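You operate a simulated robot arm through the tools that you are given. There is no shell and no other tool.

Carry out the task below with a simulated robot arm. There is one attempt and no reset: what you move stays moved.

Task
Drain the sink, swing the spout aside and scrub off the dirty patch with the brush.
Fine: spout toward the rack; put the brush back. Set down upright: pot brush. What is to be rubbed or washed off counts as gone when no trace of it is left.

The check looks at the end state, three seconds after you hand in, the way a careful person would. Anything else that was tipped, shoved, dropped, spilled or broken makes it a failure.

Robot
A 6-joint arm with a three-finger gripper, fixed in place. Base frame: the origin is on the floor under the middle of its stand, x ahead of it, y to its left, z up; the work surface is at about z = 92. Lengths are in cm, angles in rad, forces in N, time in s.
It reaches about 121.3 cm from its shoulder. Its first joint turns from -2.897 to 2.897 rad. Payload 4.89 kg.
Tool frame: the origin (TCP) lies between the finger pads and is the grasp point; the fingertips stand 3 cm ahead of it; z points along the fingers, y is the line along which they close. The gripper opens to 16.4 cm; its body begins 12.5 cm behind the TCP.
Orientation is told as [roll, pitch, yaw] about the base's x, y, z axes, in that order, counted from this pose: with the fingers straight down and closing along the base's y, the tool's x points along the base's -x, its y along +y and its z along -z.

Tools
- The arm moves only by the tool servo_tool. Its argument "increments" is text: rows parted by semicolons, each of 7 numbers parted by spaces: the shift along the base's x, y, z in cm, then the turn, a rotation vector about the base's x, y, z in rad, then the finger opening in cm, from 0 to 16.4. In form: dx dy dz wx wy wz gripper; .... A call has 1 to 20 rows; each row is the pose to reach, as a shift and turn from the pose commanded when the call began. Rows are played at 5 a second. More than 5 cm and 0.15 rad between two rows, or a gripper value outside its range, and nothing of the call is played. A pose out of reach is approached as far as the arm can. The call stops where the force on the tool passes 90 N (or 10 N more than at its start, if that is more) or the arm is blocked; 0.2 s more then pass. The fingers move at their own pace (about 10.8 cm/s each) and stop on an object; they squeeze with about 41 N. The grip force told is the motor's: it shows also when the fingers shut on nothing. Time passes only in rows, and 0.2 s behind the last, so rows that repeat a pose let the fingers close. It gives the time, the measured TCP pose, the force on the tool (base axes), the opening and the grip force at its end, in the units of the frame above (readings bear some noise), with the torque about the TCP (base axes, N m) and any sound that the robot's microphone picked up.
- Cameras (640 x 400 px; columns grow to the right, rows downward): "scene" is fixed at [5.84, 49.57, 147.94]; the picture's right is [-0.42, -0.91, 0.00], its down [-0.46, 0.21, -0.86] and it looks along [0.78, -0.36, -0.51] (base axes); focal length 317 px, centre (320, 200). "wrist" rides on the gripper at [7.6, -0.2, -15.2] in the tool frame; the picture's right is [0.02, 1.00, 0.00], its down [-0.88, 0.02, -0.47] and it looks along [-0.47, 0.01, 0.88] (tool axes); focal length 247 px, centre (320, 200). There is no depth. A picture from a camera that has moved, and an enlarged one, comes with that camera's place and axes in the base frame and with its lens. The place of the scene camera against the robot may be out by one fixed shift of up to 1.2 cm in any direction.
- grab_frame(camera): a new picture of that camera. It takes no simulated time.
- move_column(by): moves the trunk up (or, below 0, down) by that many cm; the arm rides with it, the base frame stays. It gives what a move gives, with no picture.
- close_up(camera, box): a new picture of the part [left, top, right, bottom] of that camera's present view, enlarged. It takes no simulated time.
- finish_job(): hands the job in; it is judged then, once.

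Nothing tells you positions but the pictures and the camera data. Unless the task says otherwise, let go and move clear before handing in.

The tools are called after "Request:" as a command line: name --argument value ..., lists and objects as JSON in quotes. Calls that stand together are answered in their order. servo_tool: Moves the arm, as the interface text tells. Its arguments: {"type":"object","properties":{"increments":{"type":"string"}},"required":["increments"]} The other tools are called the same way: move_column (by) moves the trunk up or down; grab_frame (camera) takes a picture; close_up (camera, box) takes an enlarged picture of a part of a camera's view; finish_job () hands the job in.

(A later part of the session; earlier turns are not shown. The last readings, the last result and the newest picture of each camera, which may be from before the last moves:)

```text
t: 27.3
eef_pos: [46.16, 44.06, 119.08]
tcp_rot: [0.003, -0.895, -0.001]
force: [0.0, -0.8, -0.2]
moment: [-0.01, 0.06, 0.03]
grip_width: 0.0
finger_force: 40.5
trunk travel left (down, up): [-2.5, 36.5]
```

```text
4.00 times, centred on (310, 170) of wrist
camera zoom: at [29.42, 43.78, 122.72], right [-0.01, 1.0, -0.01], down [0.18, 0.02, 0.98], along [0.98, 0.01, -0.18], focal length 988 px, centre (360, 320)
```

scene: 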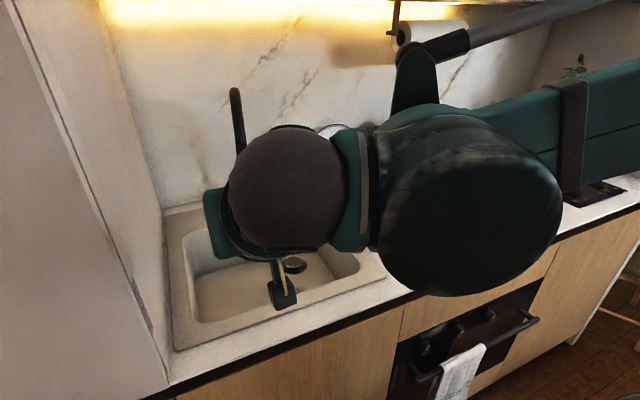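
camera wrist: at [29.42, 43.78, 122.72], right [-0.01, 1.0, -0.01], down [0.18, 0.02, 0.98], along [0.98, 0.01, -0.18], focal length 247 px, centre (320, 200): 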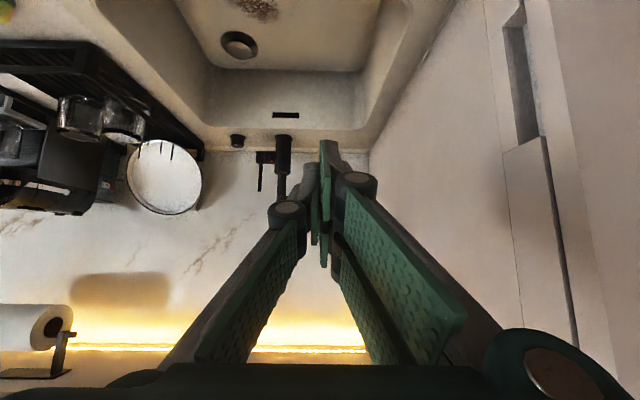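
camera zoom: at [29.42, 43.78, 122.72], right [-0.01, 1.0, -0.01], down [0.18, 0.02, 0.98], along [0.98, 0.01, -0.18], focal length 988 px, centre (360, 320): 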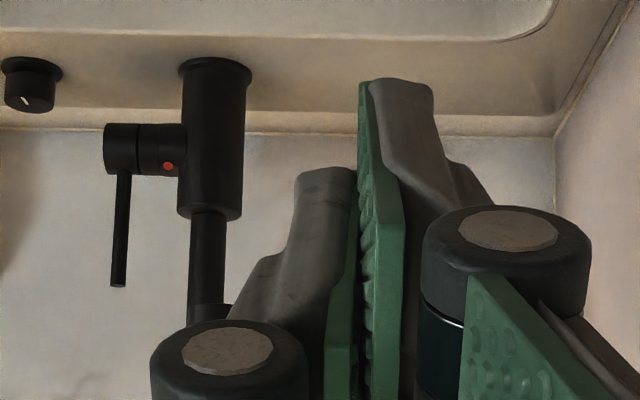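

The spout's spray head is at about (73, 37.6), between z = 114 and 122. I'll bring the closed fingers forward beside it on its left side.

Request:
servo_tool --increments "4 1 0 0 0 0 0; 8.5 1.5 0 0 0 0 0; 13 1.5 0 0 0 0 0; 17.5 1.5 0 0 0 0 0; 22 1.5 0 0 0 0 0; 26.5 1.5 0 0 0 0 0; 26.5 1.5 0 0 0 0 0"

Request:
grab_frame --camera "wrist"

Request:
grab_frame --camera "scene"

```text
t: 28.9
eef_pos: [72.79, 45.37, 118.89]
tcp_rot: [0.002, -0.894, 0.001]
force: [-0.8, 0.2, 0.1]
moment: [-0.04, -0.03, -0.04]
grip_width: 0.0
finger_force: 41.1
trunk travel left (down, up): [-2.5, 36.5]
```

```text
taken
camera wrist: at [56.14, 45.23, 122.42], right [-0.02, 1.0, -0.02], down [0.18, 0.02, 0.98], along [0.98, 0.01, -0.18], focal length 247 px, centre (320, 200)
```

wrist: 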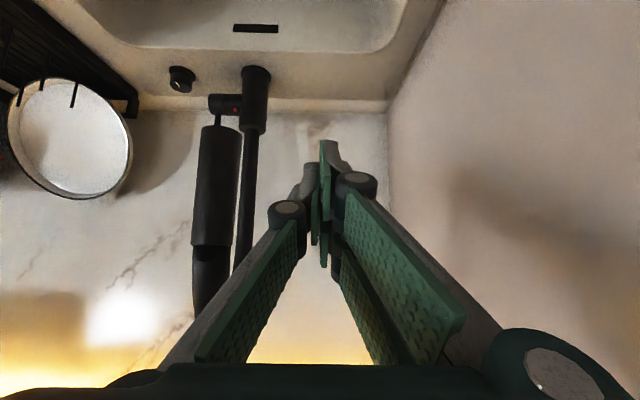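

```text
taken
```

scene: 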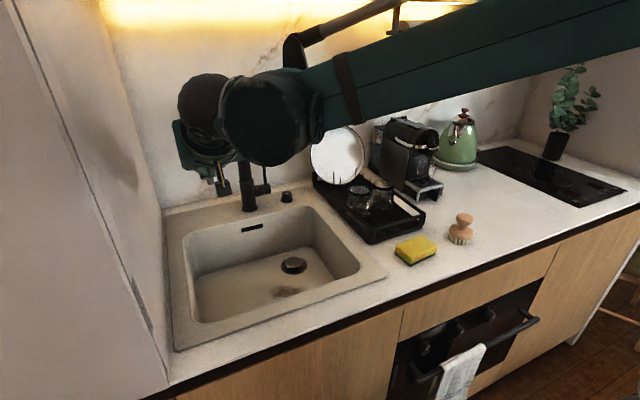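

The spray head is right where expected, just to the right of the fingers. I'll push it gently along its arc toward the rack.

Request:
servo_tool --increments "0 -2.5 0 0 0 0 0; 0 -4.4 0 0 0 0 0; -0.1 -6.2 0 0 0 0 0; -0.2 -8 0 0 0 0 0; -0.1 -10 0 0 0 0 0; 0.2 -11.8 0 0 0 0 0; 0.6 -13.7 0 0 0 0 0; 1.2 -15.6 0 0 0 0 0"

Request:
grab_frame --camera "wrist"

Request:
grab_frame --camera "scene"

```text
t: 30.7
eef_pos: [74.08, 29.54, 119.04]
tcp_rot: [0.0, -0.893, 0.0]
force: [-0.2, 0.2, -0.1]
moment: [-0.06, -0.04, -0.09]
grip_width: 0.02
finger_force: 41.1
trunk travel left (down, up): [-2.5, 36.5]
```

```text
taken
camera wrist: at [57.28, 29.4, 122.6], right [-0.02, 1.0, -0.02], down [0.18, 0.02, 0.98], along [0.98, 0.01, -0.18], focal length 247 px, centre (320, 200)
```

wrist: 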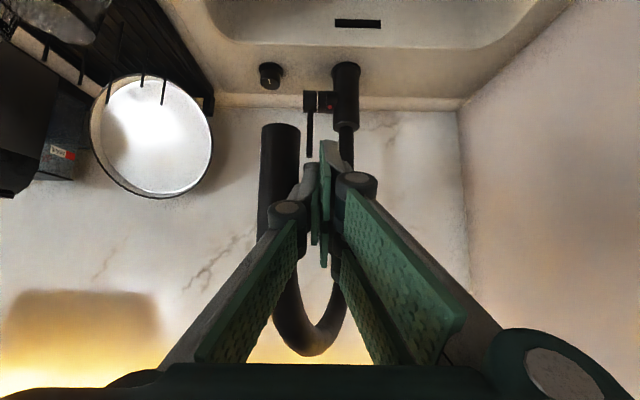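

```text
taken
```

scene: 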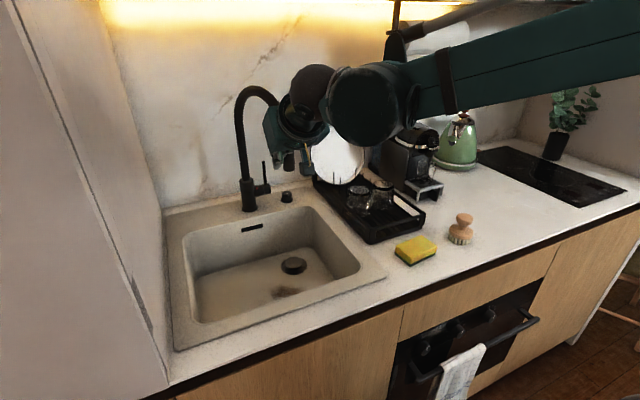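

The spout is following easily with almost no force. I'll continue along the arc.

Request:
servo_tool --increments "0.9 -1.8 0 0 0 0 0; 1.9 -3.5 0 0 0 0 0; 2.9 -5.2 0 0 0 0 0; 4.1 -6.7 0 0 0 0 0; 5.5 -8.2 0 0 0 0 0; 6.9 -9.5 0 0 0 0 0; 8.5 -10.8 0 0 0 0 0; 10 -12 0 0 0 0 0"

Request:
grab_frame --camera "wrist"

Request:
grab_frame --camera "scene"

```text
t: 32.2
eef_pos: [80.19, 20.88, 118.7]
tcp_rot: [0.014, -0.89, 0.003]
force: [-48.6, 40.4, 14.8]
moment: [-0.43, -0.14, -0.9]
grip_width: 0.02
finger_force: 40.9
trunk travel left (down, up): [-2.5, 36.5]
stopped in row 7: the force on the tool passed its limit at 123 N (the readings are from after the stop); the commanded pose is now the measured one
```

```text
taken
camera wrist: at [63.44, 20.54, 122.4], right [-0.02, 1.0, -0.01], down [0.19, 0.01, 0.98], along [0.98, 0.02, -0.19], focal length 247 px, centre (320, 200)
```

wrist: 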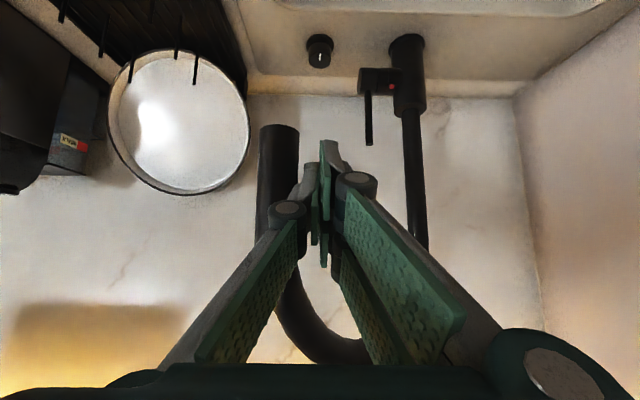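

```text
taken
```

scene: 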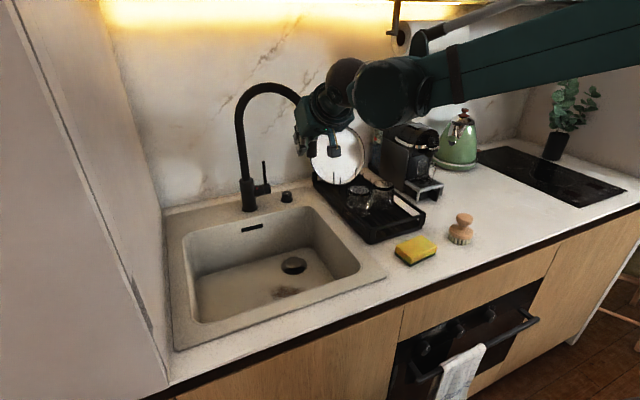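

The push stopped hard with force along the spout's own path, so it may have reached its swivel stop at about 50° toward the rack. I'll back off a little to check.

Request:
servo_tool --increments "-1 1 0 0 0 0 0; -2.5 3 0 0 0 0 0; -4 5 0 0 0 0 0; -4 5 0 0 0 0 0"

Request:
grab_frame --camera "wrist"

Request:
close_up --camera "scene" --box '[200, 60, 392, 210]'

```text
t: 33.2
eef_pos: [76.51, 25.4, 118.6]
tcp_rot: [0.012, -0.888, -0.003]
force: [0.8, -0.4, 0.6]
moment: [0.05, -0.01, 0.04]
grip_width: 0.01
finger_force: 41.2
trunk travel left (down, up): [-2.5, 36.5]
```

```text
taken
camera wrist: at [59.74, 25.06, 122.29], right [-0.02, 1.0, -0.01], down [0.19, 0.01, 0.98], along [0.98, 0.02, -0.19], focal length 247 px, centre (320, 200)
```

wrist: 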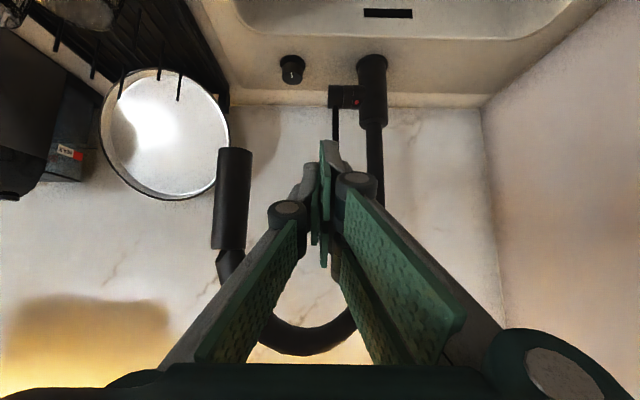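

```text
2.67 times, centred on (296, 135) of scene
camera zoom: at [5.84, 49.57, 147.94], right [-0.42, -0.91, 0.0], down [-0.46, 0.21, -0.86], along [0.78, -0.36, -0.51], focal length 845 px, centre (384, 373)
```

zoom: 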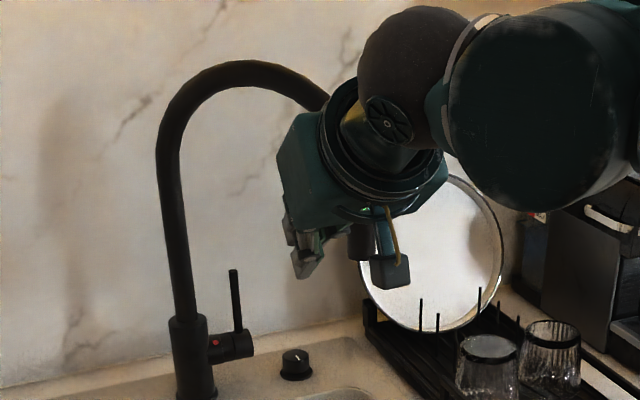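

Request:
servo_tool --increments "1.5 -1.8 0 0 0 0 0; 3 -3.6 0 0 0 0 0; 3.4 -4 0 0 0 0 0; 3.8 -4.3 0 0 0 0 0; 4.1 -4.6 0 0 0 0 0"

Request:
grab_frame --camera "wrist"

```text
t: 34.4
eef_pos: [80.53, 21.09, 118.5]
tcp_rot: [0.013, -0.891, 0.0]
force: [-25.5, 29.2, -0.5]
moment: [-0.13, -0.14, -0.57]
grip_width: 0.0
finger_force: 41.2
trunk travel left (down, up): [-2.5, 36.5]
```

```text
taken
camera wrist: at [63.87, 20.79, 122.25], right [-0.02, 1.0, -0.01], down [0.19, 0.01, 0.98], along [0.98, 0.02, -0.19], focal length 247 px, centre (320, 200)
```

wrist: 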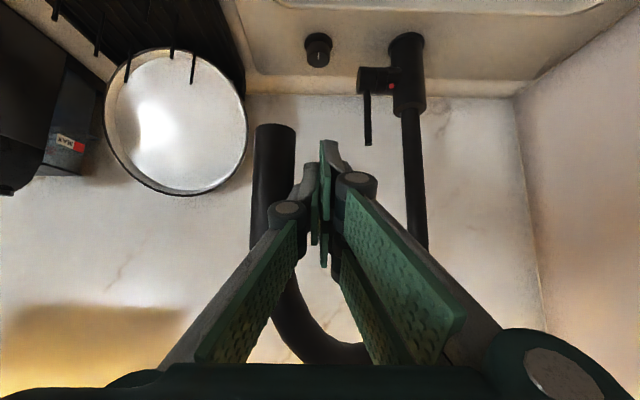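

The spout sits at a hard stop about 60° round from where it started, pointing toward the rack. I'll leave it there, back out and level the hand.

Request:
servo_tool --increments "-2 2.5 0 0 0 0 0; -4.5 4.5 0 0 0 0 0; -9 4.5 0 0 0 0 0; -13.5 4 0 0 0 0 0; -18 2 0 0 0.1 0 0; -21 -1 -0.5 0 0.24 0 2; -23 -4.5 -1 0 0.38 0 4; -25 -8 -1.5 0 0.52 0 6; -26 -12 -2 0 0.66 0 8; -26 -16 -2.5 0 0.8 0 9; -26 -20 -3 0 0.89 0 9; -26 -24 -3.5 0 0.89 0 9; -26 -28 -4 0 0.89 0 9; -26 -32 -4 0 0.89 0 9; -26 -36 -4 0 0.89 0 9; -26 -38 -4 0 0.89 0 9; -26 -38 -4 0 0.89 0 9"

Request:
grab_frame --camera "wrist"

Request:
grab_frame --camera "scene"

```text
t: 38.0
eef_pos: [54.41, -17.34, 114.64]
tcp_rot: [0.01, 0.002, -0.002]
force: [0.1, 0.9, 0.9]
moment: [-0.08, -0.01, 0.0]
grip_width: 9.01
finger_force: 0.0
trunk travel left (down, up): [-2.5, 36.5]
```

```text
taken
camera wrist: at [46.72, -17.62, 129.84], right [-0.02, 1.0, 0.01], down [0.88, 0.01, 0.47], along [0.47, 0.02, -0.88], focal length 247 px, centre (320, 200)
```

wrist: 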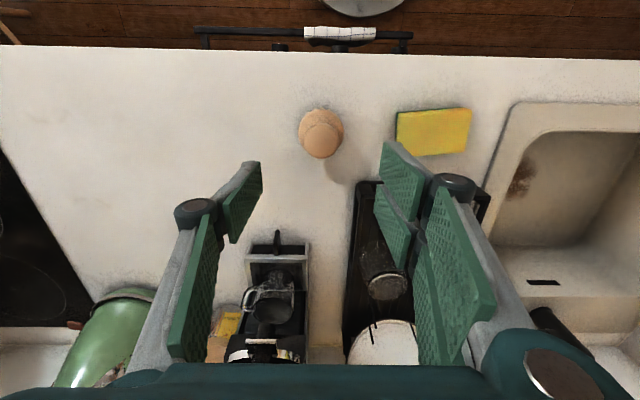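

```text
taken
```

scene: 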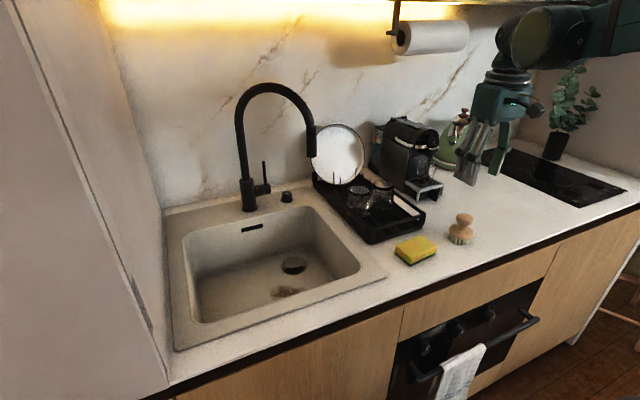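

The brush is almost under the gripper. I'll zoom to centre on its knob.

Request:
close_up --camera "wrist" --box '[256, 90, 384, 170]'

Request:
close_up --camera "scene" --box '[428, 200, 492, 250]'

```text
5.00 times, centred on (320, 130) of wrist
camera zoom: at [46.72, -17.62, 129.84], right [-0.02, 1.0, 0.01], down [0.88, 0.01, 0.47], along [0.47, 0.02, -0.88], focal length 1235 px, centre (320, 550)
```

zoom: 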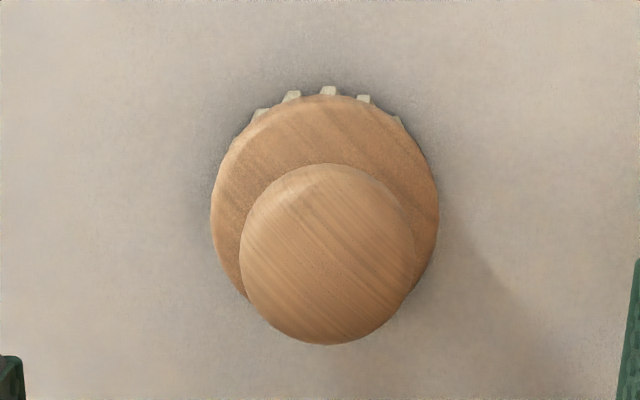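

```text
8.00 times, centred on (460, 225) of scene
camera zoom: at [5.84, 49.57, 147.94], right [-0.42, -0.91, 0.0], down [-0.46, 0.21, -0.86], along [0.78, -0.36, -0.51], focal length 2535 px, centre (-800, 0)
```

zoom: 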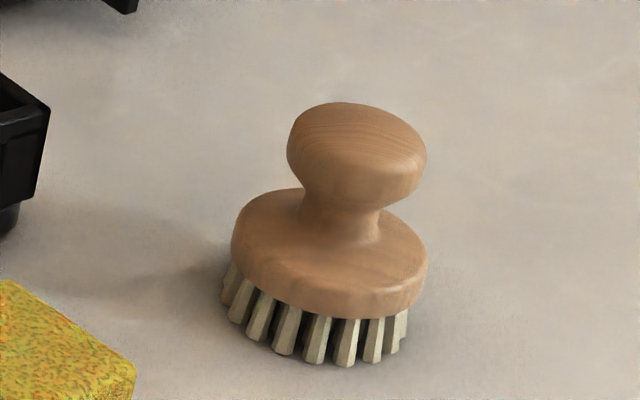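

Request:
servo_tool --increments "0.4 0.1 -2 -0.01 0 0 9; 0.4 0.1 -5 -0.01 0 0 9; 0.4 0.1 -8 -0.01 0 0 9; 0.4 0.1 -8 -0.01 0 0 9"

Request:
close_up --camera "wrist" --box '[240, 90, 400, 190]'

Request:
close_up --camera "scene" --box '[396, 150, 524, 250]'

```text
t: 39.0
eef_pos: [55.17, -17.07, 106.39]
tcp_rot: [0.0, 0.003, -0.001]
force: [-0.2, 0.1, 0.6]
moment: [0.0, -0.03, 0.0]
grip_width: 8.98
finger_force: 0.1
trunk travel left (down, up): [-2.5, 36.5]
```

```text
4.00 times, centred on (320, 140) of wrist
camera zoom: at [47.38, -17.18, 121.65], right [-0.02, 1.0, 0.0], down [0.88, 0.02, 0.47], along [0.47, 0.01, -0.88], focal length 988 px, centre (320, 440)
```

zoom: 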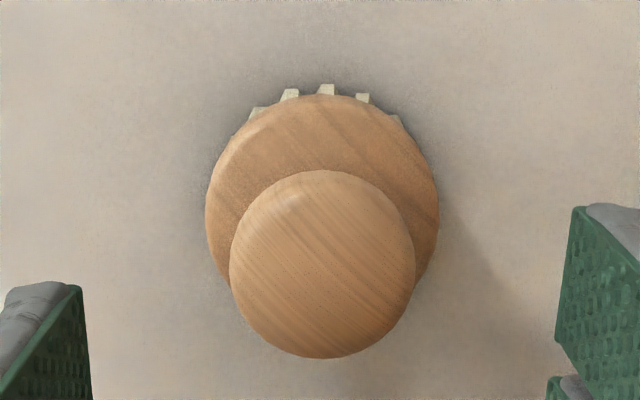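

```text
4.00 times, centred on (460, 200) of scene
camera zoom: at [5.84, 49.57, 147.94], right [-0.42, -0.91, 0.0], down [-0.46, 0.21, -0.86], along [0.78, -0.36, -0.51], focal length 1268 px, centre (-240, 200)
```

zoom: 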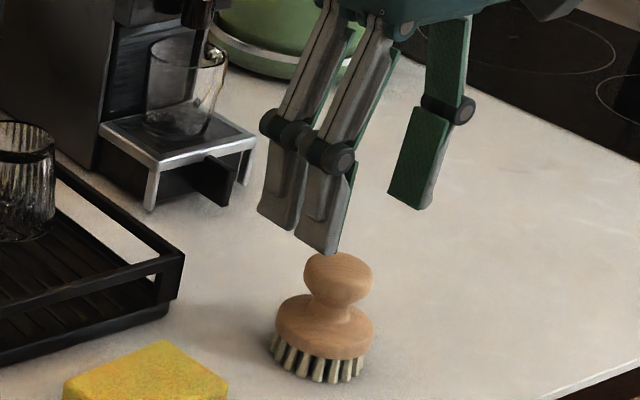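

The brush is well centred. I'll lower so the fingertips stop just above the brush disc, then close.

Request:
servo_tool --increments "-0.2 0 -2 0 0 0 9; -0.2 0 -4 0 0 0 9; -0.2 0 -6.1 0 0 0 9; -0.2 0 -6.1 0 0 0 9"

Request:
close_up --camera "scene" --box '[396, 150, 524, 250]'

Request:
close_up --camera "wrist" --box '[220, 110, 420, 235]'

```text
t: 40.0
eef_pos: [55.1, -17.04, 100.18]
tcp_rot: [0.001, 0.002, -0.002]
force: [-0.2, 0.3, 0.3]
moment: [0.02, -0.03, 0.02]
grip_width: 9.0
finger_force: 0.0
trunk travel left (down, up): [-2.5, 36.5]
```

```text
4.00 times, centred on (460, 200) of scene
camera zoom: at [5.84, 49.57, 147.94], right [-0.42, -0.91, 0.0], down [-0.46, 0.21, -0.86], along [0.78, -0.36, -0.51], focal length 1268 px, centre (-240, 200)
```

zoom: 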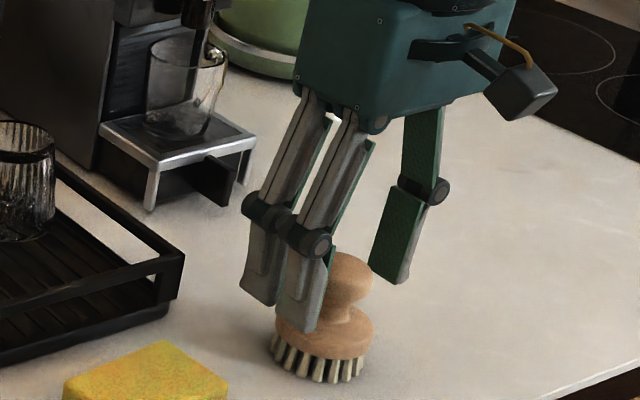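

```text
3.20 times, centred on (320, 172) of wrist
camera zoom: at [47.39, -17.19, 115.49], right [-0.02, 1.0, 0.0], down [0.88, 0.02, 0.47], along [0.47, 0.01, -0.88], focal length 790 px, centre (320, 288)
```

zoom: 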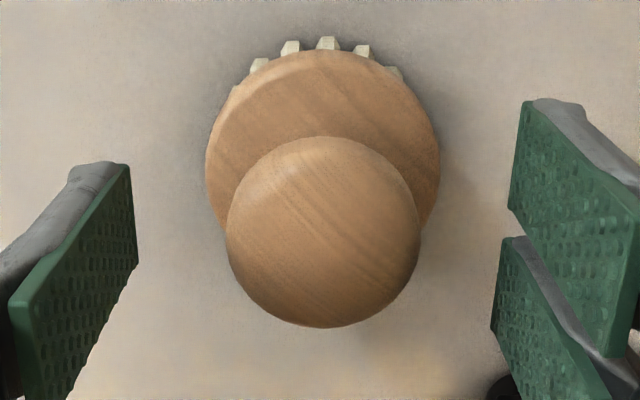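

Request:
servo_tool --increments "-0.3 0 0 0 0 0 8; -0.3 0 0 0 0 0 5; -0.3 0 0 0 0 0 2; -0.3 0 0 0 0 0 2; -0.3 0 0 0 0 0 2; -0.3 0 0 0 0 0 2"

Request:
close_up --camera "scene" --box '[396, 150, 524, 250]'

Request:
close_up --camera "wrist" --box '[220, 110, 420, 235]'

```text
t: 41.4
eef_pos: [54.8, -17.13, 100.28]
tcp_rot: [0.0, 0.002, -0.003]
force: [-0.1, -0.5, 1.1]
moment: [-0.12, 0.02, 0.01]
grip_width: 4.08
finger_force: 41.0
trunk travel left (down, up): [-2.5, 36.5]
```

```text
4.00 times, centred on (460, 200) of scene
camera zoom: at [5.84, 49.57, 147.94], right [-0.42, -0.91, 0.0], down [-0.46, 0.21, -0.86], along [0.78, -0.36, -0.51], focal length 1268 px, centre (-240, 200)
```

zoom: 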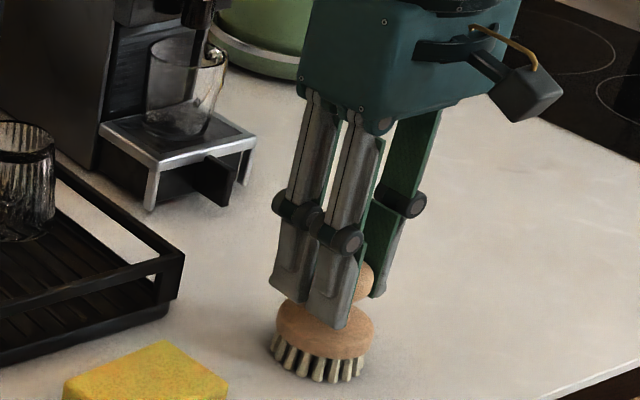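

```text
3.20 times, centred on (320, 172) of wrist
camera zoom: at [47.08, -17.2, 115.54], right [-0.02, 1.0, 0.0], down [0.88, 0.02, 0.47], along [0.47, 0.01, -0.88], focal length 790 px, centre (320, 288)
```

zoom: 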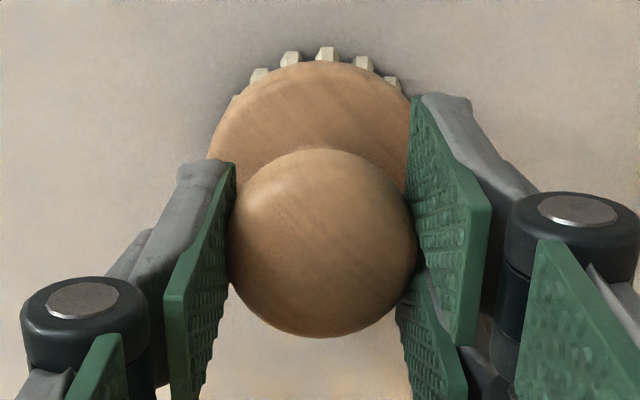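

The brush is held firmly with the disc just under the fingertips. I'll lift it and carry it over the front of the counter toward the basin.

Request:
servo_tool --increments "0 0 2 0 0 0 2; 0 0 6 0 0 0 2; 0 0 10 0 0 0 2; 0 0 11 0 0 0 2; 0 4.5 11 0 0 0 2; 0 9 11 0 0 0 2; 0 13.5 11 0 0 0 2; 0.5 18 11 0 0 0 2; 1.5 22.5 11 0 0 0 2; 2.5 27 11 0 0 0 2; 4 31.5 11 0 0 0 2; 6 36 11 0 0 0 2; 8 40 11 0 0 0 2; 10 44 11 0 0 0 2; 11.5 47.5 11 0 0 0 2; 11.5 47.5 11 0 0 0 2"

Request:
grab_frame --camera "scene"

Request:
grab_frame --camera "wrist"

```text
t: 44.8
eef_pos: [66.33, 30.69, 111.63]
tcp_rot: [0.001, 0.0, -0.001]
force: [-0.4, -0.3, -1.7]
moment: [0.06, 0.03, 0.01]
grip_width: 4.07
finger_force: 41.1
trunk travel left (down, up): [-2.5, 36.5]
```

```text
taken
```

scene: 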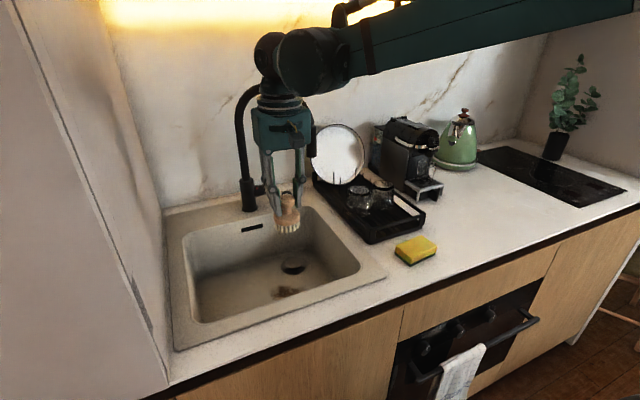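

```text
taken
camera wrist: at [58.61, 30.51, 126.8], right [-0.02, 1.0, 0.0], down [0.88, 0.02, 0.47], along [0.47, 0.01, -0.88], focal length 247 px, centre (320, 200)
```

wrist: 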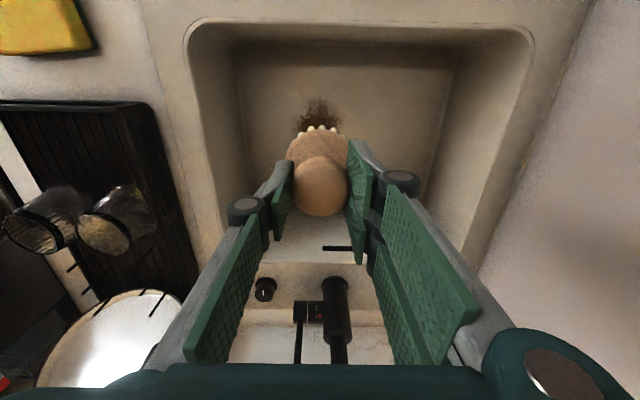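

The brush is above the patch. I'll lower it into the basin, staying clear of the spout, to just above the floor.

Request:
servo_tool --increments "0 0 -4 0 0 0 2; 0 0 -8 0 0 0 2; 0 0 -12 0 0 0 2; 0 0 -16 0 0 0 2; 0 0 -20 0 0 0 2; 0 0 -23 0 0 0 2; 0 0 -23 0 0 0 2"

Request:
grab_frame --camera "scene"

Request:
grab_frame --camera "wrist"

```text
t: 46.4
eef_pos: [65.85, 30.32, 88.43]
tcp_rot: [-0.002, 0.002, -0.004]
force: [-0.9, 0.4, -1.0]
moment: [-0.02, -0.05, -0.02]
grip_width: 4.08
finger_force: 41.3
trunk travel left (down, up): [-2.5, 36.5]
```

```text
taken
```

scene: 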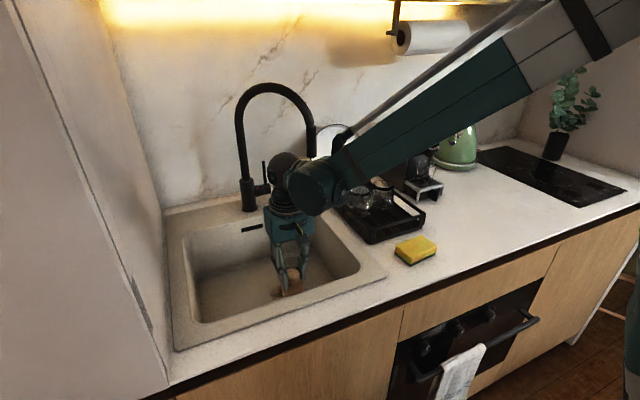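

```text
taken
camera wrist: at [58.16, 30.17, 103.75], right [-0.02, 1.0, 0.0], down [0.88, 0.02, 0.47], along [0.47, 0.01, -0.88], focal length 247 px, centre (320, 200)
```

wrist: 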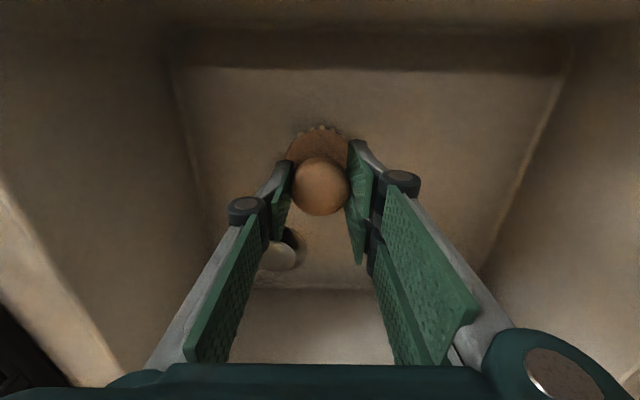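

I'm a few centimetres above the floor with the wrist still clear of the spout. I'll lower in small steps to feel the contact.

Request:
servo_tool --increments "0 0 -1.5 0 0 0 2; 0 0 -3 0 0 0 2; 0 0 -3.5 0 0 0 2; 0 0 -3.5 0 0 0 2"

Request:
close_up --camera "scene" --box '[220, 120, 364, 310]'

```text
t: 47.4
eef_pos: [66.03, 30.29, 84.77]
tcp_rot: [-0.002, 0.002, -0.002]
force: [-0.2, -0.2, -0.3]
moment: [-0.02, -0.03, 0.03]
grip_width: 4.08
finger_force: 41.2
trunk travel left (down, up): [-2.5, 36.5]
```

```text
2.11 times, centred on (292, 215) of scene
camera zoom: at [5.84, 49.57, 147.94], right [-0.42, -0.91, 0.0], down [-0.46, 0.21, -0.86], along [0.78, -0.36, -0.51], focal length 667 px, centre (379, 168)
```

zoom: 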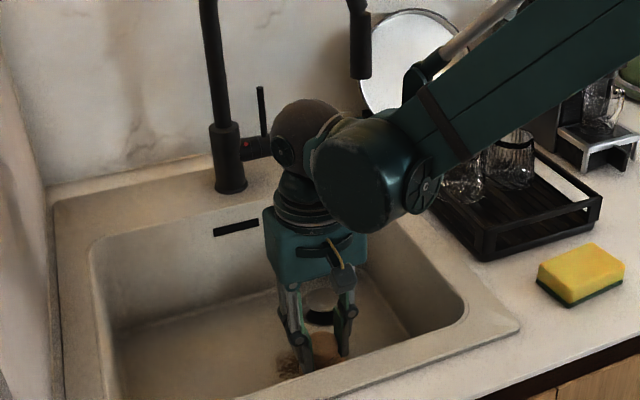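

Request:
servo_tool --increments "0 0 -0.4 0 0 0 2; 0 0 -0.8 0 0 0 2; 0 0 -0.8 0 0 0 2"

```text
t: 48.2
eef_pos: [65.98, 30.38, 84.03]
tcp_rot: [-0.002, 0.001, -0.003]
force: [-1.2, -0.1, -0.6]
moment: [-0.01, -0.01, 0.0]
grip_width: 4.1
finger_force: 41.1
trunk travel left (down, up): [-2.5, 36.5]
```

Request:
servo_tool --increments "0 0 -0.4 0 0 0 2; 0 0 -0.4 0 0 0 2"

Request:
servo_tool --increments "0 0 -0.4 0 0 0 2; 0 0 -0.4 0 0 0 2"

```text
t: 48.8
eef_pos: [66.09, 30.29, 83.69]
tcp_rot: [-0.001, 0.0, 0.001]
force: [0.6, 0.4, -0.8]
moment: [0.02, 0.01, 0.02]
grip_width: 4.09
finger_force: 40.6
trunk travel left (down, up): [-2.5, 36.5]
```

```text
t: 49.4
eef_pos: [65.97, 30.35, 83.35]
tcp_rot: [0.0, 0.002, -0.001]
force: [-0.3, -0.4, -0.2]
moment: [0.0, -0.05, -0.05]
grip_width: 4.09
finger_force: 41.5
trunk travel left (down, up): [-2.5, 36.5]
```

Request:
servo_tool --increments "0 0 -0.4 0 0 0 2; 0 0 -0.4 0 0 0 2"

Request:
servo_tool --increments "0 0 -0.3 0 0 0 2; 0 0 -0.3 0 0 0 2"

Request:
close_up --camera "wrist" --box '[240, 90, 400, 190]'

```text
t: 50.0
eef_pos: [66.04, 30.37, 83.05]
tcp_rot: [0.0, 0.001, -0.001]
force: [-0.3, -0.9, 43.4]
moment: [0.11, -0.09, -0.05]
grip_width: 4.1
finger_force: 40.8
trunk travel left (down, up): [-2.5, 36.5]
```

```text
t: 50.6
eef_pos: [65.98, 30.32, 82.53]
tcp_rot: [-0.001, 0.0, -0.001]
force: [4.1, 0.5, 41.7]
moment: [0.09, -0.24, -0.01]
grip_width: 4.04
finger_force: 40.9
trunk travel left (down, up): [-2.5, 36.5]
```

```text
4.00 times, centred on (320, 140) of wrist
camera zoom: at [58.32, 30.21, 97.9], right [-0.02, 1.0, 0.0], down [0.88, 0.02, 0.47], along [0.47, 0.01, -0.88], focal length 988 px, centre (320, 440)
```

zoom: 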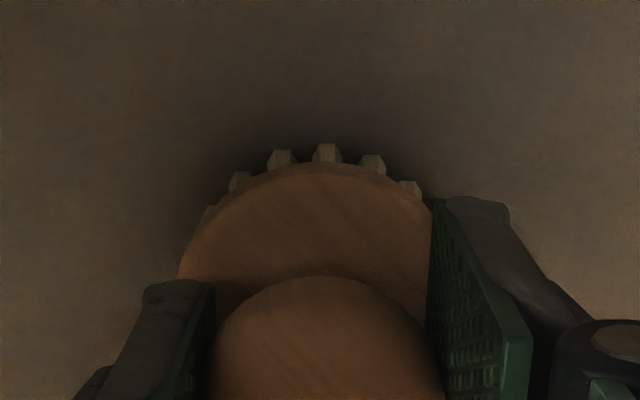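

Contact with the floor is at TCP z of about 83.1, and the brush slid slightly in the grip under 42 N. I'll ease the pressure off a little before scrubbing.

Request:
servo_tool --increments "0 0 0.2 0 0 0 2; 0 0 0.2 0 0 0 2"

```text
t: 51.2
eef_pos: [66.11, 30.4, 82.79]
tcp_rot: [0.001, 0.002, -0.001]
force: [-1.2, 0.2, -0.4]
moment: [0.01, -0.01, -0.01]
grip_width: 4.05
finger_force: 41.3
trunk travel left (down, up): [-2.5, 36.5]
```

Request:
servo_tool --increments "0 0 -0.1 0 0 0 2; 0 0 -0.1 0 0 0 2"

```text
t: 51.8
eef_pos: [66.17, 30.43, 82.69]
tcp_rot: [0.001, 0.001, -0.001]
force: [0.1, 0.6, -0.8]
moment: [-0.03, -0.04, 0.02]
grip_width: 4.07
finger_force: 41.6
trunk travel left (down, up): [-2.5, 36.5]
```

Request:
servo_tool --increments "0 0 -0.08 0 0 0 2; 0 0 -0.08 0 0 0 2"

```text
t: 52.4
eef_pos: [66.02, 30.41, 82.65]
tcp_rot: [0.0, 0.0, 0.001]
force: [0.1, 0.5, -0.8]
moment: [0.01, 0.01, 0.07]
grip_width: 4.05
finger_force: 40.9
trunk travel left (down, up): [-2.5, 36.5]
```

Request:
servo_tool --increments "0 0 -0.06 0 0 0 2; 0 0 -0.06 0 0 0 2"

```text
t: 53.0
eef_pos: [66.02, 30.39, 82.71]
tcp_rot: [-0.001, 0.001, -0.001]
force: [6.5, -5.1, 24.9]
moment: [0.03, -0.34, -0.04]
grip_width: 4.04
finger_force: 40.7
trunk travel left (down, up): [-2.5, 36.5]
```

About 25 N of pressure is good. I'll start with a test stroke across the patch.

Request:
servo_tool --increments "0 1.2 0 0 0 0 2; 0 2.4 0 0 0 0 2; 0 3.6 0 0 0 0 2; 0 2.4 0 0 0 0 2; 0 1.2 0 0 0 0 2; 0 0 0 0 0 0 2; 0 -1.2 0 0 0 0 2; 0 -2.4 0 0 0 0 2; 0 -3.6 0 0 0 0 2; 0 -2.4 0 0 0 0 2; 0 -1.2 0 0 0 0 2; 0 0 0 0 0 0 2"

Request:
close_up --camera "scene" --box '[220, 200, 364, 310]'

Request:
grab_frame --camera "wrist"

```text
t: 55.6
eef_pos: [66.11, 30.31, 82.61]
tcp_rot: [-0.001, 0.001, -0.001]
force: [-0.9, -0.4, -1.8]
moment: [0.04, -0.03, 0.02]
grip_width: 4.06
finger_force: 41.1
trunk travel left (down, up): [-2.5, 36.5]
```

```text
3.64 times, centred on (292, 255) of scene
camera zoom: at [5.84, 49.57, 147.94], right [-0.42, -0.91, 0.0], down [-0.46, 0.21, -0.86], along [0.78, -0.36, -0.51], focal length 1152 px, centre (422, 0)
```

zoom: 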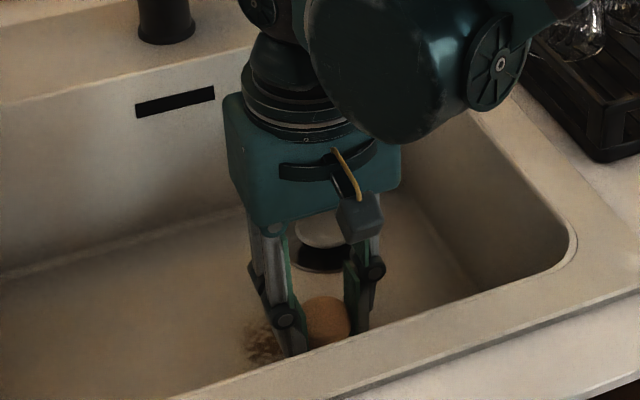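

```text
taken
camera wrist: at [58.36, 30.2, 97.94], right [-0.02, 1.0, 0.0], down [0.88, 0.02, 0.47], along [0.47, 0.01, -0.88], focal length 247 px, centre (320, 200)
```

wrist: 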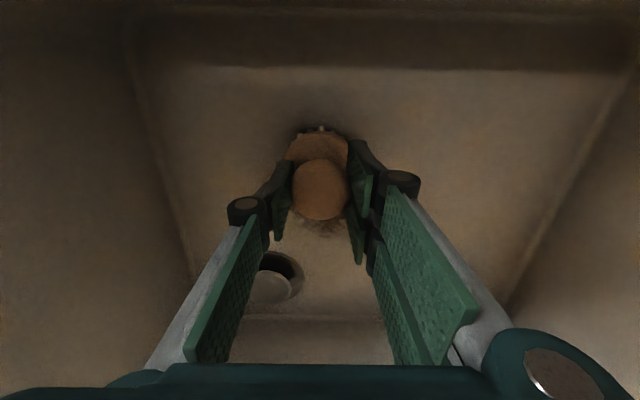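

The pressure vanished because the brush slid in the grip. I'll press down until the fingertips rest on the brush disc, so it can't slide any more.

Request:
servo_tool --increments "0 0 -0.15 0 0 0 2; 0 0 -0.3 0 0 0 2; 0 0 -0.45 0 0 0 2; 0 0 -0.45 0 0 0 2"

Request:
close_up --camera "wrist" --box '[240, 100, 400, 200]'

```text
t: 56.6
eef_pos: [66.03, 30.22, 82.22]
tcp_rot: [0.0, 0.001, 0.0]
force: [1.5, 8.2, 43.7]
moment: [0.21, -0.12, 0.0]
grip_width: 4.05
finger_force: 41.5
trunk travel left (down, up): [-2.5, 36.5]
```

```text
4.00 times, centred on (320, 150) of wrist
camera zoom: at [58.35, 30.15, 97.55], right [-0.02, 1.0, 0.0], down [0.88, 0.02, 0.47], along [0.47, 0.01, -0.88], focal length 988 px, centre (320, 400)
```

zoom: 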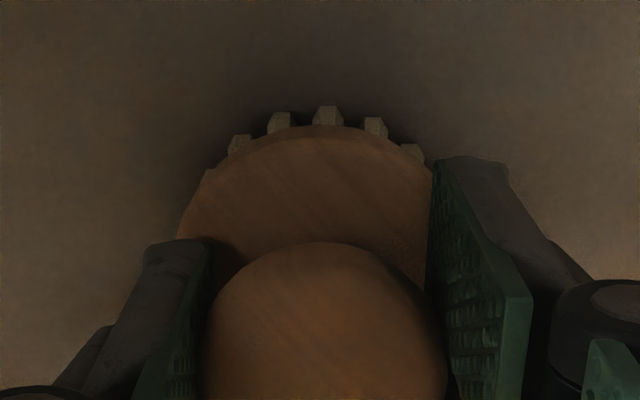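

Request:
servo_tool --increments "0 0 -0.15 0 0 0 2; 0 0 -0.3 0 0 0 2; 0 0 -0.3 0 0 0 2"

```text
t: 57.4
eef_pos: [66.11, 30.26, 81.92]
tcp_rot: [0.0, 0.0, -0.003]
force: [-2.4, 4.8, 40.3]
moment: [0.11, 0.01, 0.04]
grip_width: 4.02
finger_force: 40.8
trunk travel left (down, up): [-2.5, 36.5]
```

Request:
servo_tool --increments "0 0 -0.15 0 0 0 2; 0 0 -0.3 0 0 0 2; 0 0 -0.3 0 0 0 2"

Request:
close_up --camera "scene" --box '[260, 250, 340, 300]'

```text
t: 58.2
eef_pos: [66.04, 30.23, 81.77]
tcp_rot: [0.0, -0.001, -0.001]
force: [-1.4, -6.2, 62.3]
moment: [-0.26, -0.05, -0.05]
grip_width: 4.01
finger_force: 40.9
trunk travel left (down, up): [-2.5, 36.5]
```

```text
8.00 times, centred on (300, 275) of scene
camera zoom: at [5.84, 49.57, 147.94], right [-0.42, -0.91, 0.0], down [-0.46, 0.21, -0.86], along [0.78, -0.36, -0.51], focal length 2535 px, centre (480, -400)
```

zoom: 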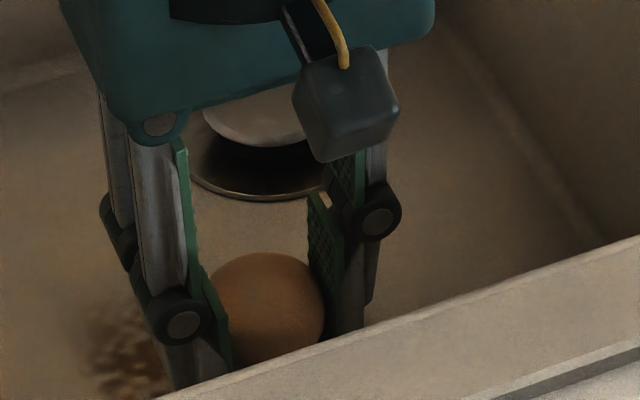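

The force jumped to 62 N, so the fingertips now bear on the disc. I'll ease up slightly for a steady scrubbing pressure.

Request:
servo_tool --increments "0 0 0.07 0 0 0 2; 0 0 0.07 0 0 0 2"

```text
t: 58.8
eef_pos: [66.0, 30.29, 81.7]
tcp_rot: [-0.002, 0.0, -0.002]
force: [6.0, -6.7, 51.5]
moment: [-0.26, -0.5, -0.01]
grip_width: 4.02
finger_force: 40.9
trunk travel left (down, up): [-2.5, 36.5]
```

Request:
servo_tool --increments "0 0 0.07 0 0 0 2; 0 0 0.07 0 0 0 2"

```text
t: 59.4
eef_pos: [66.13, 30.31, 81.65]
tcp_rot: [0.0, 0.0, -0.002]
force: [3.5, -10.2, 32.5]
moment: [-0.36, -0.27, -0.08]
grip_width: 3.99
finger_force: 41.2
trunk travel left (down, up): [-2.5, 36.5]
```

Request:
servo_tool --increments "0 1 0 0 0 0 2; 0 2 0 0 0 0 2; 0 3 0 0 0 0 2; 0 4 0 0 0 0 2; 0 3 0 0 0 0 2; 0 2 0 0 0 0 2; 0 1 0 0 0 0 2; 0 0 0 0 0 0 2; 0 -1 0 0 0 0 2; 0 -2 0 0 0 0 2; 0 -3 0 0 0 0 2; 0 -4 0 0 0 0 2"

Request:
close_up --camera "scene" --box '[220, 220, 348, 300]'

Request:
grab_frame --camera "wrist"

```text
t: 62.0
eef_pos: [66.1, 26.37, 81.74]
tcp_rot: [0.0, -0.001, 0.0]
force: [0.4, 6.4, 14.0]
moment: [0.23, -0.1, 0.02]
grip_width: 4.02
finger_force: 41.2
trunk travel left (down, up): [-2.5, 36.5]
```

```text
5.00 times, centred on (284, 260) of scene
camera zoom: at [5.84, 49.57, 147.94], right [-0.42, -0.91, 0.0], down [-0.46, 0.21, -0.86], along [0.78, -0.36, -0.51], focal length 1584 px, centre (500, -100)
```

zoom: 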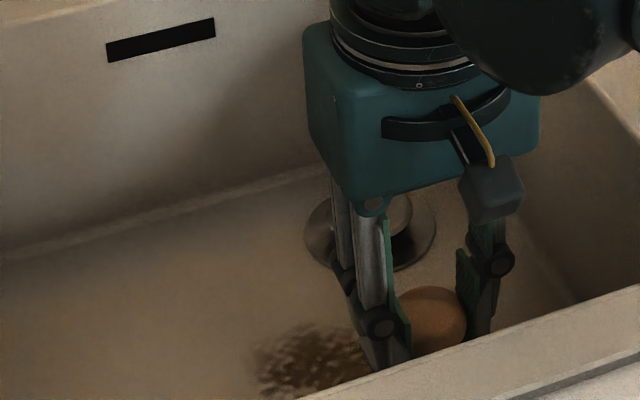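

```text
taken
camera wrist: at [58.48, 26.25, 97.0], right [-0.02, 1.0, 0.0], down [0.88, 0.02, 0.47], along [0.47, 0.01, -0.88], focal length 247 px, centre (320, 200)
```

wrist: 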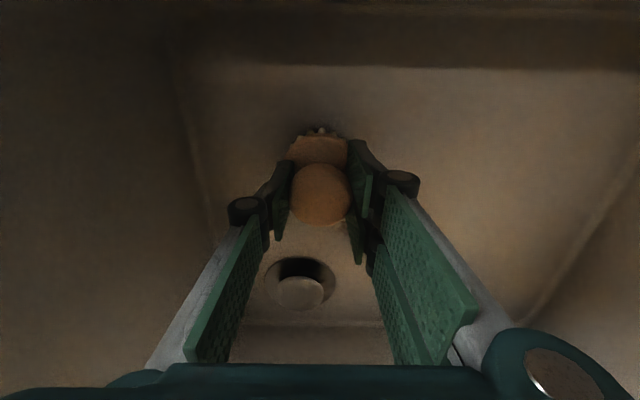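

Contact held at 14 N and the back part of the patch is still there. I'll sweep across at successive depths with slightly more pressure.

Request:
servo_tool --increments "0 0 -0.05 0 0 0 2; 1 0 -0.05 0 0 0 2; 2 0 -0.05 0 0 0 2; 2 1.5 -0.05 0 0 0 2; 2 3 -0.05 0 0 0 2; 2 4.5 -0.05 0 0 0 2; 2 6 -0.05 0 0 0 2; 2 7.5 -0.05 0 0 0 2; 2 9 -0.05 0 0 0 2; 3 9 -0.05 0 0 0 2; 4 9 -0.05 0 0 0 2; 4 7.5 -0.05 0 0 0 2; 4 6 -0.05 0 0 0 2; 4 4.5 -0.05 0 0 0 2; 4 3 -0.05 0 0 0 2; 4 1.5 -0.05 0 0 0 2; 4 0 -0.05 0 0 0 2"

Request:
close_up --camera "scene" --box '[220, 220, 348, 300]'

Request:
close_up --camera "scene" --box '[220, 110, 380, 210]'

Request:
grab_frame --camera "wrist"

```text
t: 65.6
eef_pos: [69.99, 26.51, 81.71]
tcp_rot: [0.0, -0.001, -0.003]
force: [1.3, 19.0, 50.4]
moment: [0.77, -0.37, 0.04]
grip_width: 4.01
finger_force: 40.3
trunk travel left (down, up): [-2.5, 36.5]
```

```text
5.00 times, centred on (284, 260) of scene
camera zoom: at [5.84, 49.57, 147.94], right [-0.42, -0.91, 0.0], down [-0.46, 0.21, -0.86], along [0.78, -0.36, -0.51], focal length 1584 px, centre (500, -100)
```

zoom: 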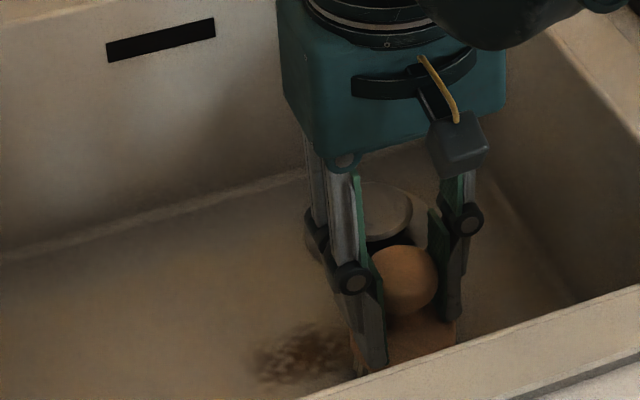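

```text
4.00 times, centred on (300, 160) of scene
camera zoom: at [5.84, 49.57, 147.94], right [-0.42, -0.91, 0.0], down [-0.46, 0.21, -0.86], along [0.78, -0.36, -0.51], focal length 1268 px, centre (400, 360)
```

zoom: 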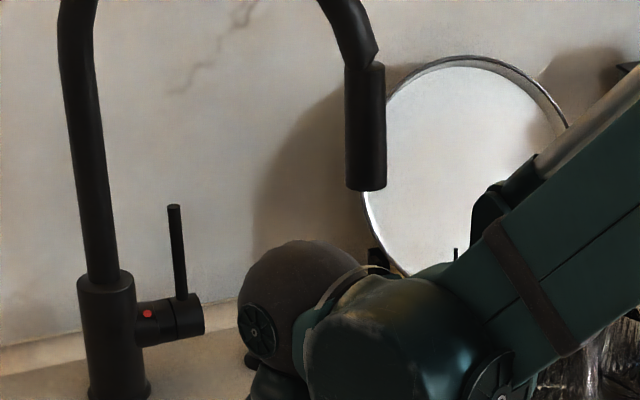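

```text
taken
camera wrist: at [62.28, 26.43, 96.97], right [-0.02, 1.0, 0.0], down [0.88, 0.02, 0.47], along [0.47, 0.01, -0.88], focal length 247 px, centre (320, 200)
```

wrist: 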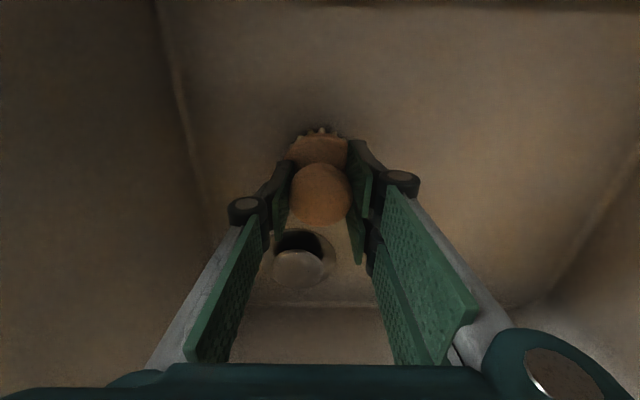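

The patch is fading and the wrist stays below the spout tip. I'll do more passes over the back and middle.

Request:
servo_tool --increments "1 0 0.03 0 0 0 2; 2 0 0.03 0 0 0 2; 2 1.6 0.03 0 0 0 2; 2 3.2 0.03 0 0 0 2; 2 4.8 0.03 0 0 0 2; 2 6.4 0.03 0 0 0 2; 2 8 0.03 0 0 0 2; 2 9.5 0.03 0 0 0 2; 0.8 9.5 0.03 0 0 0 2; 0 9.5 0.03 0 0 0 2; 0 8 0.03 0 0 0 2; 0 6.4 0.03 0 0 0 2; 0 4.8 0.03 0 0 0 2; 0 3.2 0.03 0 0 0 2; 0 1.6 0.03 0 0 0 2; 0 0 0.03 0 0 0 2; 0 -1 0.03 0 0 0 2"

Request:
close_up --camera "scene" --box '[220, 220, 348, 300]'

```text
t: 69.2
eef_pos: [69.95, 25.18, 81.67]
tcp_rot: [-0.003, -0.001, -0.001]
force: [0.4, 6.3, 19.0]
moment: [0.21, -0.02, 0.03]
grip_width: 4.01
finger_force: 41.0
trunk travel left (down, up): [-2.5, 36.5]
```

```text
5.00 times, centred on (284, 260) of scene
camera zoom: at [5.84, 49.57, 147.94], right [-0.42, -0.91, 0.0], down [-0.46, 0.21, -0.86], along [0.78, -0.36, -0.51], focal length 1584 px, centre (500, -100)
```

zoom: 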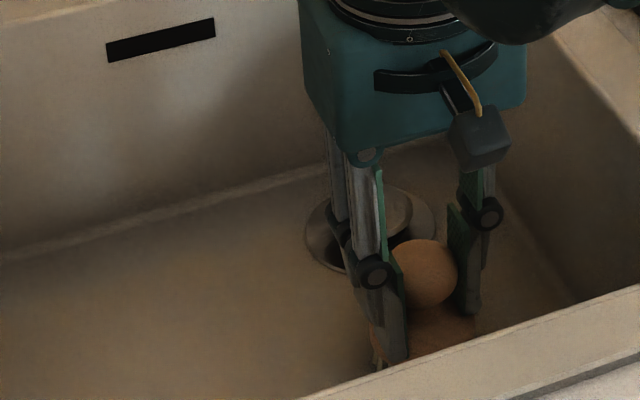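

The visible part looks clean. I'll do more passes over the front portion, which the rim hides from the scene camera.

Request:
servo_tool --increments "-1.3 0 -0.04 0 0 0 2; -2.5 0 -0.04 0 0 0 2; -2.5 1.7 -0.04 0 0 0 2; -2.5 3.4 -0.04 0 0 0 2; -2.5 5.1 -0.04 0 0 0 2; -2.5 6.8 -0.04 0 0 0 2; -2.5 8.5 -0.04 0 0 0 2; -2.5 10.2 -0.04 0 0 0 2; -3.7 10.2 -0.04 0 0 0 2; -5 10.2 -0.04 0 0 0 2; -5 8.5 -0.04 0 0 0 2; -5 6.8 -0.04 0 0 0 2; -5 5.1 -0.04 0 0 0 2; -5 3.4 -0.04 0 0 0 2; -5 1.7 -0.04 0 0 0 2; -5 0 -0.04 0 0 0 2"

Request:
grab_frame --camera "wrist"

Request:
close_up --camera "scene" --box '[220, 220, 348, 300]'

```text
t: 72.6
eef_pos: [65.08, 25.28, 81.72]
tcp_rot: [0.001, -0.001, -0.001]
force: [-0.3, 11.5, 31.4]
moment: [0.52, -0.08, 0.04]
grip_width: 4.03
finger_force: 40.6
trunk travel left (down, up): [-2.5, 36.5]
```

```text
taken
camera wrist: at [57.38, 25.16, 96.99], right [-0.02, 1.0, 0.0], down [0.88, 0.02, 0.47], along [0.47, 0.01, -0.88], focal length 247 px, centre (320, 200)
```

wrist: 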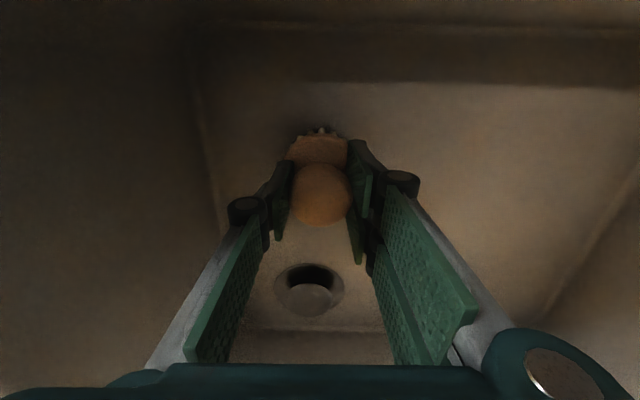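

```text
5.00 times, centred on (284, 260) of scene
camera zoom: at [5.84, 49.57, 147.94], right [-0.42, -0.91, 0.0], down [-0.46, 0.21, -0.86], along [0.78, -0.36, -0.51], focal length 1584 px, centre (500, -100)
```

zoom: 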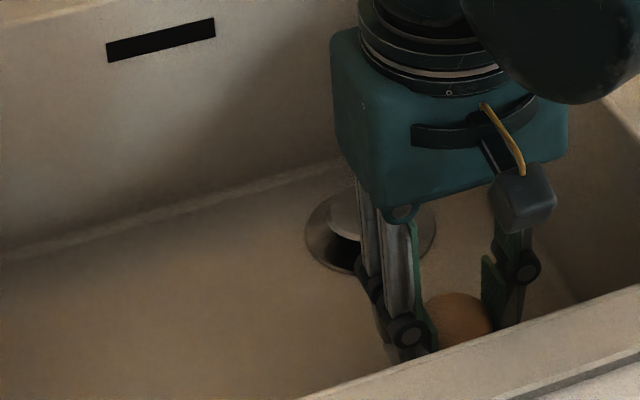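

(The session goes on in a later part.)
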